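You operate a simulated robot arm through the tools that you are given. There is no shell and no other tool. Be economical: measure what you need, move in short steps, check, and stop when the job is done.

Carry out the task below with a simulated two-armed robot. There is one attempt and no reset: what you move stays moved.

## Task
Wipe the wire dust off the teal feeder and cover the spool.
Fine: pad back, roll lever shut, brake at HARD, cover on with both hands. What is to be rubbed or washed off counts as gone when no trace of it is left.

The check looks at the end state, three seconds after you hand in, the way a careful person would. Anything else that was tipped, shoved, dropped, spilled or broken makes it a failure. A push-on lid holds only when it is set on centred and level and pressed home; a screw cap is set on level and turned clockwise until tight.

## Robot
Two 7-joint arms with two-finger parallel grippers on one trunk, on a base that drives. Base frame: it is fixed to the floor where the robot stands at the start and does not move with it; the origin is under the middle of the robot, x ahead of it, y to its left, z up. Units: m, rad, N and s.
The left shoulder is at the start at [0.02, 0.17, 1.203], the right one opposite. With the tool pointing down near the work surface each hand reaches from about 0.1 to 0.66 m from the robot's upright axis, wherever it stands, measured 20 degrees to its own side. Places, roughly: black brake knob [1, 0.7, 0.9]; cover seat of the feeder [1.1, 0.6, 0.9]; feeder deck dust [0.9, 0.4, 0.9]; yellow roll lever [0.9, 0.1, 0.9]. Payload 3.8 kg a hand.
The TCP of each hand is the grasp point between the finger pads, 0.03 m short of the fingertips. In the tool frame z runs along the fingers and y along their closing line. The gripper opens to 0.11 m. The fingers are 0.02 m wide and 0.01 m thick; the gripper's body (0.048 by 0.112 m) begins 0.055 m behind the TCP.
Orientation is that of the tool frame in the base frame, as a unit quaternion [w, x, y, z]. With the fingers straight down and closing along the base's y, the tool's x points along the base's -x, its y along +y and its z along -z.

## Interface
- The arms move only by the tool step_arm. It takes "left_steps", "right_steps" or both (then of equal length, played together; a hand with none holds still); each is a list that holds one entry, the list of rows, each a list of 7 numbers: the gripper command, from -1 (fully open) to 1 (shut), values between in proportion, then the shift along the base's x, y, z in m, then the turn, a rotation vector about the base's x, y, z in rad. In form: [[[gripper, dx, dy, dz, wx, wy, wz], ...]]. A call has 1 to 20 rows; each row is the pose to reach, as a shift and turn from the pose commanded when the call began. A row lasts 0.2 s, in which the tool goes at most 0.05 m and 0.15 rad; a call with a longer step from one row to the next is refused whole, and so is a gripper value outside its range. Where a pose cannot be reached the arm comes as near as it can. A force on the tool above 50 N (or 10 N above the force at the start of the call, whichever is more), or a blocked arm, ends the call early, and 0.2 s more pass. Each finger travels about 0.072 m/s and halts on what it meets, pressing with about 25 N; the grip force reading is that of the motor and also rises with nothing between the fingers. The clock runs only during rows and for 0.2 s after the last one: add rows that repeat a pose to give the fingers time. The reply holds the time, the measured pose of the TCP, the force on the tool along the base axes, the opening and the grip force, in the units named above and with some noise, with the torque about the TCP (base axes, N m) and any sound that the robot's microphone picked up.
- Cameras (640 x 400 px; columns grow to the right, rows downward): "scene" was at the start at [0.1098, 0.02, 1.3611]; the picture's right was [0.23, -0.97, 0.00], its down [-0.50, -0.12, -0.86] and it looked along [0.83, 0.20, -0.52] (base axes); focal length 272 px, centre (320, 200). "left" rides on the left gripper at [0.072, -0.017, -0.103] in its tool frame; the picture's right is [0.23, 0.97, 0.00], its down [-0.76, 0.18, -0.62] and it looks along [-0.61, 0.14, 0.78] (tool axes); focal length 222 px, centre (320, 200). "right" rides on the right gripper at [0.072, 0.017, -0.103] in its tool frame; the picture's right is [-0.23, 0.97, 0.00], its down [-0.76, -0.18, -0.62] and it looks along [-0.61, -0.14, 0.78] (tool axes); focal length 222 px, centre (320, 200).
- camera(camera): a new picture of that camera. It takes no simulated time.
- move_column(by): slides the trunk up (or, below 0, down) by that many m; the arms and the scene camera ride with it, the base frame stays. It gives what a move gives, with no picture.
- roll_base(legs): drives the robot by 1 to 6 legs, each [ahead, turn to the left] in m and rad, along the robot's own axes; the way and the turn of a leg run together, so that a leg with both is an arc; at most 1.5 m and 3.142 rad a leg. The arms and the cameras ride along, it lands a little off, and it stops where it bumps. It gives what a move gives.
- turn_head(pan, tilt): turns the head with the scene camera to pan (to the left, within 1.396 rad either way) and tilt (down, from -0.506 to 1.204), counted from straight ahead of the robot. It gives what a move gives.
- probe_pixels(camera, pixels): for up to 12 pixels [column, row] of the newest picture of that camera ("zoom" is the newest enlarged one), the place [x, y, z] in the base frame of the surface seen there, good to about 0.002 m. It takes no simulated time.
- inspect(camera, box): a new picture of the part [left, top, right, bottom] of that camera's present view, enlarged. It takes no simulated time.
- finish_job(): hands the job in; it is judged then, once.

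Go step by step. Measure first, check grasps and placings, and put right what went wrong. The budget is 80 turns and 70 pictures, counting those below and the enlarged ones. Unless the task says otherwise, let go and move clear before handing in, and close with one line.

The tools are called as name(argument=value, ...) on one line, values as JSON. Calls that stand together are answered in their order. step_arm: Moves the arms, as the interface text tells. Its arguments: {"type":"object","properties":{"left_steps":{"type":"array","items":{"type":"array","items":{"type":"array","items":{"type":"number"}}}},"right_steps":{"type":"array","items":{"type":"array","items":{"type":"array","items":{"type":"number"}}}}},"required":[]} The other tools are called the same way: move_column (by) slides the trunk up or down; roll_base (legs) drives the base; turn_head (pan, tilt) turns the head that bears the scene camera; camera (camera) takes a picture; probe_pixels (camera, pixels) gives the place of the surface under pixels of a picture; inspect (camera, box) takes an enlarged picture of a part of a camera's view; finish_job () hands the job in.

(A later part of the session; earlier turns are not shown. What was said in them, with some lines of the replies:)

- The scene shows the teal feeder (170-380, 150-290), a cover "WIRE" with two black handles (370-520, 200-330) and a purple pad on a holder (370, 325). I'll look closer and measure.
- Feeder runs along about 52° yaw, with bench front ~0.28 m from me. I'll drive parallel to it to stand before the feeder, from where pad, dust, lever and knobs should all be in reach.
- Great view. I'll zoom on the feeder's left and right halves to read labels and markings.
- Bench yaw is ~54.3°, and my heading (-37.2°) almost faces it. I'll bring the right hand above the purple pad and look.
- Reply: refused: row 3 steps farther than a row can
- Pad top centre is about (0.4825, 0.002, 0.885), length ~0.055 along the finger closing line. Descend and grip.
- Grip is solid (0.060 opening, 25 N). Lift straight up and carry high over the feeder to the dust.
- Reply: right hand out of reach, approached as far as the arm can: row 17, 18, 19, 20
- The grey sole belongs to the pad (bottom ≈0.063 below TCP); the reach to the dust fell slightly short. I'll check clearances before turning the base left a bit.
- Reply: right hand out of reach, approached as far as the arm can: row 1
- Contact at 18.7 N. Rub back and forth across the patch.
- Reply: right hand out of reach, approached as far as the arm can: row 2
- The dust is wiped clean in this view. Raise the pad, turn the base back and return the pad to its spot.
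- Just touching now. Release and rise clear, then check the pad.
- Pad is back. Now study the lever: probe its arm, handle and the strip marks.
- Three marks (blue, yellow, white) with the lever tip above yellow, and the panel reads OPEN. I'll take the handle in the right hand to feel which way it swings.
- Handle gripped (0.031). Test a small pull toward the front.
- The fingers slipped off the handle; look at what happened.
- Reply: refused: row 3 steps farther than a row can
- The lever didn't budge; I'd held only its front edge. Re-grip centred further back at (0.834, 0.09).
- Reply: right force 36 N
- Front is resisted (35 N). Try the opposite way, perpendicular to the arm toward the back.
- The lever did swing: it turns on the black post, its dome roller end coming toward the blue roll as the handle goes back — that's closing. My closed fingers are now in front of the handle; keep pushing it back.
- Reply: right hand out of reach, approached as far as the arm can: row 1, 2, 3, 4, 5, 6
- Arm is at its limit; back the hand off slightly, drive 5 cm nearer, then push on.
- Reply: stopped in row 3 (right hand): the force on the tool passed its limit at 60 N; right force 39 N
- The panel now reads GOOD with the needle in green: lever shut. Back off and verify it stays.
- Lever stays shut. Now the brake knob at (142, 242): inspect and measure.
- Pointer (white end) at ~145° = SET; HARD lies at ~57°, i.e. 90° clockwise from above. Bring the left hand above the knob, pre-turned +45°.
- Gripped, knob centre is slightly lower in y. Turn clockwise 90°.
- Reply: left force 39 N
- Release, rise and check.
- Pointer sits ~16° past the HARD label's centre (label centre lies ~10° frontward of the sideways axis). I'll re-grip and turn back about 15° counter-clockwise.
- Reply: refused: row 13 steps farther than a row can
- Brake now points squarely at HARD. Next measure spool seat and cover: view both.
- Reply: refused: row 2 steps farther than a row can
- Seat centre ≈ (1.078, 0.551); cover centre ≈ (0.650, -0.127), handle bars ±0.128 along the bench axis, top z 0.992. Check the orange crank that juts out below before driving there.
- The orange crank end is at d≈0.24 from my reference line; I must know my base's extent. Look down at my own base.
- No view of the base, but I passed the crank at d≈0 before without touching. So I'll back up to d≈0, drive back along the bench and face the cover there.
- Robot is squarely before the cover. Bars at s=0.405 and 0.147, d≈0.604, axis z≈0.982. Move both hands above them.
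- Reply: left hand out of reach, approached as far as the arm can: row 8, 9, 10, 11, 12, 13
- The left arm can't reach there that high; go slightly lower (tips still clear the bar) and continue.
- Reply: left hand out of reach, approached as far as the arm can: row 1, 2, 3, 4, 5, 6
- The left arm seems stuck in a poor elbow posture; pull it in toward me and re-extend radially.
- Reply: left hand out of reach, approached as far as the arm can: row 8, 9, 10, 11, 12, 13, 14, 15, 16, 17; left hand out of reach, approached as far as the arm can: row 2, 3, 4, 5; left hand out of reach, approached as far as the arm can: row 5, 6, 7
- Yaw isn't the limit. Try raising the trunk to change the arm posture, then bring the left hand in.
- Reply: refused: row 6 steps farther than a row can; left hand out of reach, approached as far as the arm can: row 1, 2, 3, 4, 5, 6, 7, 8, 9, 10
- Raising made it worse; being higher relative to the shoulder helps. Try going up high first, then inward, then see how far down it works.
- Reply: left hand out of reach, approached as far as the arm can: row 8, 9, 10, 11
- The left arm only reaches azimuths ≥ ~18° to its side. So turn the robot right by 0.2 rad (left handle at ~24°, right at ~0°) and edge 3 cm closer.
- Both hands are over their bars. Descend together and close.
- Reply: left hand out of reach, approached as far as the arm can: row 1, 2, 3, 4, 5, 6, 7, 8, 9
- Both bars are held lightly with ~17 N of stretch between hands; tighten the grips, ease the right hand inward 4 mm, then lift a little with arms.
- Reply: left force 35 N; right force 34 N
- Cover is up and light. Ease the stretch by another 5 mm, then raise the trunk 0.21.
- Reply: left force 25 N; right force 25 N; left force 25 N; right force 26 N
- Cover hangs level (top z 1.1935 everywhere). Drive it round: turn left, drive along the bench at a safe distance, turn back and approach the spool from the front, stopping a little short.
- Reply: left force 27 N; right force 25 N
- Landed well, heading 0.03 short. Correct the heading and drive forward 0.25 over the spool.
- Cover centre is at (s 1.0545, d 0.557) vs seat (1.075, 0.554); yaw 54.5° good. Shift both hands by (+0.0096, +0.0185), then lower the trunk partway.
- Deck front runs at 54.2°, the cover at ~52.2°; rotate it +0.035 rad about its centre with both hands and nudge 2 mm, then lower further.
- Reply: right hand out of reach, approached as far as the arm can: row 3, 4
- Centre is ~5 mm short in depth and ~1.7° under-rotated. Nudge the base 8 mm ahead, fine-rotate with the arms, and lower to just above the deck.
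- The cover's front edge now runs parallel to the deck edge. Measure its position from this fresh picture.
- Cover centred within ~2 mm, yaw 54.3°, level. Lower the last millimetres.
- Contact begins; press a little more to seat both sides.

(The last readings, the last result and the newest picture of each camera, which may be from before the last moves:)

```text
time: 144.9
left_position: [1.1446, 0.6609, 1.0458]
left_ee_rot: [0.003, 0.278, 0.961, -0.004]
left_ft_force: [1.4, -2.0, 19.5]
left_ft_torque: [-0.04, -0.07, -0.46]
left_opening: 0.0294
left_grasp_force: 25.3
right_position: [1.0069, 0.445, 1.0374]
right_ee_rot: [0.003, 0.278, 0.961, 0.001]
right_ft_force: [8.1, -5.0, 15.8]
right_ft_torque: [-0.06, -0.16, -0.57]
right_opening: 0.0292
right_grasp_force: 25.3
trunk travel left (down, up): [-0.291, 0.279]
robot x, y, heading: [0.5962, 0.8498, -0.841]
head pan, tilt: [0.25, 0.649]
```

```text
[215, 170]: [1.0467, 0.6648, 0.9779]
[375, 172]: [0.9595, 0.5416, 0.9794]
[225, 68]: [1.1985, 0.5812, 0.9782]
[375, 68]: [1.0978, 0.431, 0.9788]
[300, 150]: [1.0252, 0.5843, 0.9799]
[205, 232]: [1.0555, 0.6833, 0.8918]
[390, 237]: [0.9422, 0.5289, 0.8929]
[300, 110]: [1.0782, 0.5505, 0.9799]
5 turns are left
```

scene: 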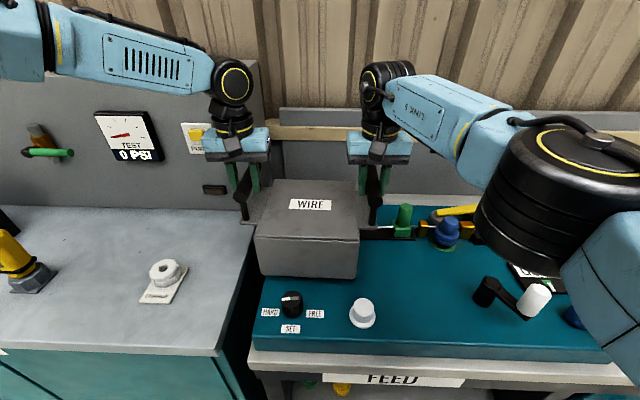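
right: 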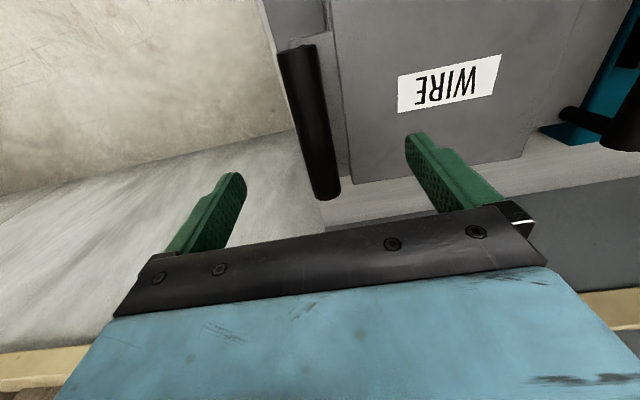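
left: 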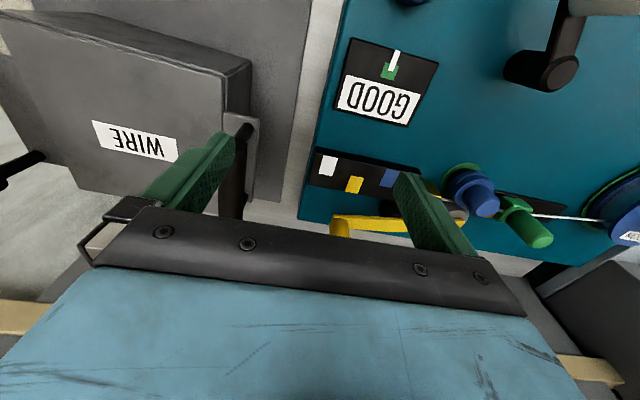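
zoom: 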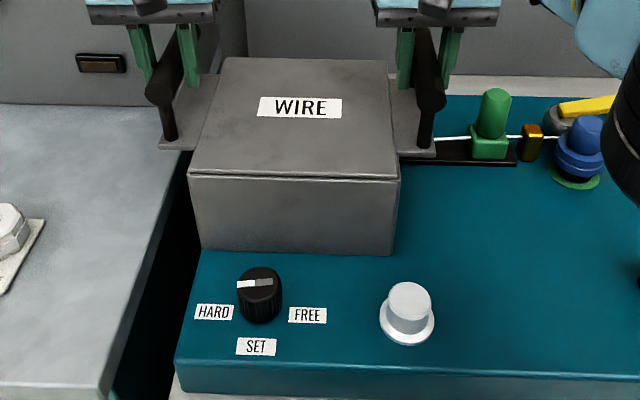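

Seated at top z≈0.979 all round, level, both hands pressing ~16–20 N. Release gently and lift straight up.

step_arm(left_steps=[[[0.3, 0, 0, 0, 0, 0, 0], [-0.1, 0, 0, 0, 0, 0, 0], [-0.1, 0, 0, 0, 0, 0, 0], [-0.1, 0, 0, 0, 0, 0, 0], [-0.1, 0, 0, 0.02, 0, 0, 0], [-0.1, 0, 0, 0.05, 0, 0, 0], [-0.1, 0, 0, 0.08, 0, 0, 0], [-0.1, 0, 0, 0.1, 0, 0, 0]]], right_steps=[[[0.3, 0, 0, 0, 0, 0, 0], [-0.1, 0, 0, 0, 0, 0, 0], [-0.1, 0, 0, 0, 0, 0, 0], [-0.1, 0, 0, 0, 0, 0, 0], [-0.1, 0, 0, 0.02, 0, 0, 0], [-0.1, 0, 0, 0.05, 0, 0, 0], [-0.1, 0, 0, 0.08, 0, 0, 0], [-0.1, 0, 0, 0.1, 0, 0, 0]]])

move_column(by=0.15)

turn_head(pan=0.25, tilt=0.8)

camera(camera="scene")

```text
time: 146.7
left_position: [1.1419, 0.6616, 1.1429]
left_ee_rot: [0.0, 0.279, 0.96, -0.001]
left_ft_force: [-0.5, -0.8, -0.1]
left_ft_torque: [-0.01, -0.06, 0.03]
left_opening: 0.0605
left_grasp_force: 0.1
right_position: [0.9985, 0.45, 1.1235]
right_ee_rot: [0.001, 0.277, 0.961, 0.002]
right_ft_force: [0.0, 0.6, 0.2]
right_ft_torque: [0.0, 0.0, -0.02]
right_opening: 0.0605
right_grasp_force: 0.0
right hand out of reach, approached as far as the arm can: row 6, 7, 8
trunk travel left (down, up): [-0.291, 0.279]
robot x, y, heading: [0.5979, 0.8508, -0.835]
head pan, tilt: [0.25, 0.649]
```

```text
time: 148.4
left_position: [1.144, 0.6628, 1.292]
left_ee_rot: [-0.001, 0.278, 0.96, -0.003]
left_ft_force: [0.4, -0.4, 0.1]
left_ft_torque: [-0.01, -0.02, -0.02]
left_opening: 0.0607
left_grasp_force: 0.0
right_position: [0.9982, 0.4505, 1.2741]
right_ee_rot: [0.0, 0.277, 0.961, 0.003]
right_ft_force: [-0.4, 0.1, -0.4]
right_ft_torque: [0.02, -0.01, 0.05]
right_opening: 0.0606
right_grasp_force: 0.1
trunk travel left (down, up): [-0.441, 0.129]
robot x, y, heading: [0.5943, 0.8576, -0.841]
head pan, tilt: [0.25, 0.649]
```

```text
time: 149.2
left_position: [1.1439, 0.6623, 1.2915]
left_ee_rot: [-0.001, 0.279, 0.96, -0.002]
left_ft_force: [-0.5, 0.4, -0.4]
left_ft_torque: [0.0, -0.01, 0.0]
left_opening: 0.0604
left_grasp_force: 0.0
right_position: [0.9988, 0.4485, 1.2745]
right_ee_rot: [0.0, 0.276, 0.961, 0.003]
right_ft_force: [-0.2, -0.2, -0.1]
right_ft_torque: [0.01, -0.02, -0.01]
right_opening: 0.0607
right_grasp_force: 0.1
trunk travel left (down, up): [-0.441, 0.129]
robot x, y, heading: [0.5962, 0.8485, -0.832]
head pan, tilt: [0.25, 0.799]
```

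```text
3 pictures are left
4 turns are left
```

scene: 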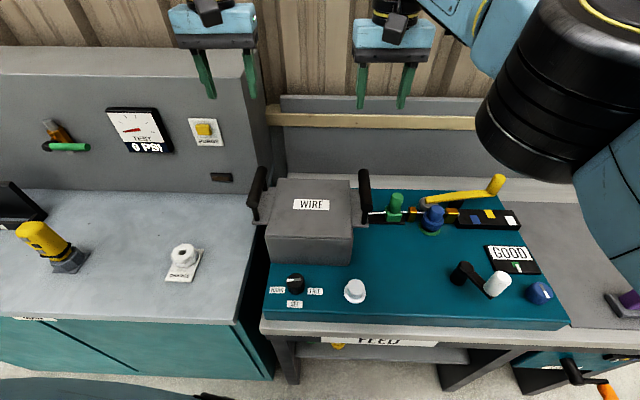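

Hands are clear and the cover sits on the feeder; panel still GOOD. One close check of level, brake and deck.

inspect(camera="scene", box=[240, 150, 440, 320])

probe_pixels(camera="scene", pixels=[[272, 225], [350, 230], [280, 185], [345, 185], [272, 258], [345, 258], [310, 215]])

```text
2.35 times, centred on (340, 235) of scene
```

zoom: 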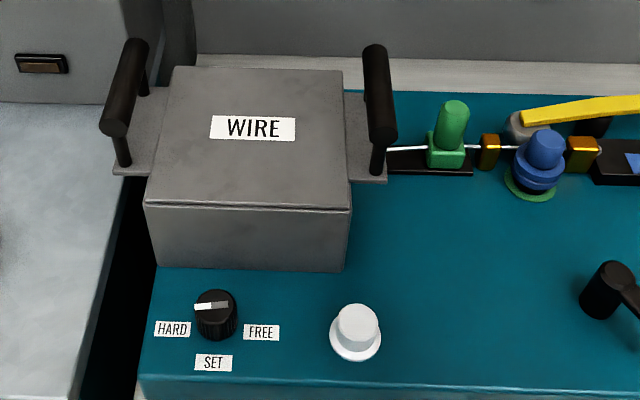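

```text
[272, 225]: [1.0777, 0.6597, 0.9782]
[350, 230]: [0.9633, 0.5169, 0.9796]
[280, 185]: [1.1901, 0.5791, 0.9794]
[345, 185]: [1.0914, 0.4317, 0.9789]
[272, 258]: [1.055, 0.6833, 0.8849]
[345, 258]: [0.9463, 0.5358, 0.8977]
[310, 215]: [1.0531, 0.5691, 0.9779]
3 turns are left
```

The cover is level (0.978–0.980) and flush, the brake points at HARD, and the dust is gone. Handing in.

finish_job()

```text
The job is handed in.
```

I've handed the job in with everything done. The dust is wiped off the feeder and the pad is back in its spot. The roll lever is shut (panel reads GOOD), the brake is at HARD, and the cover was set on the spool with both hands, level and pressed down.
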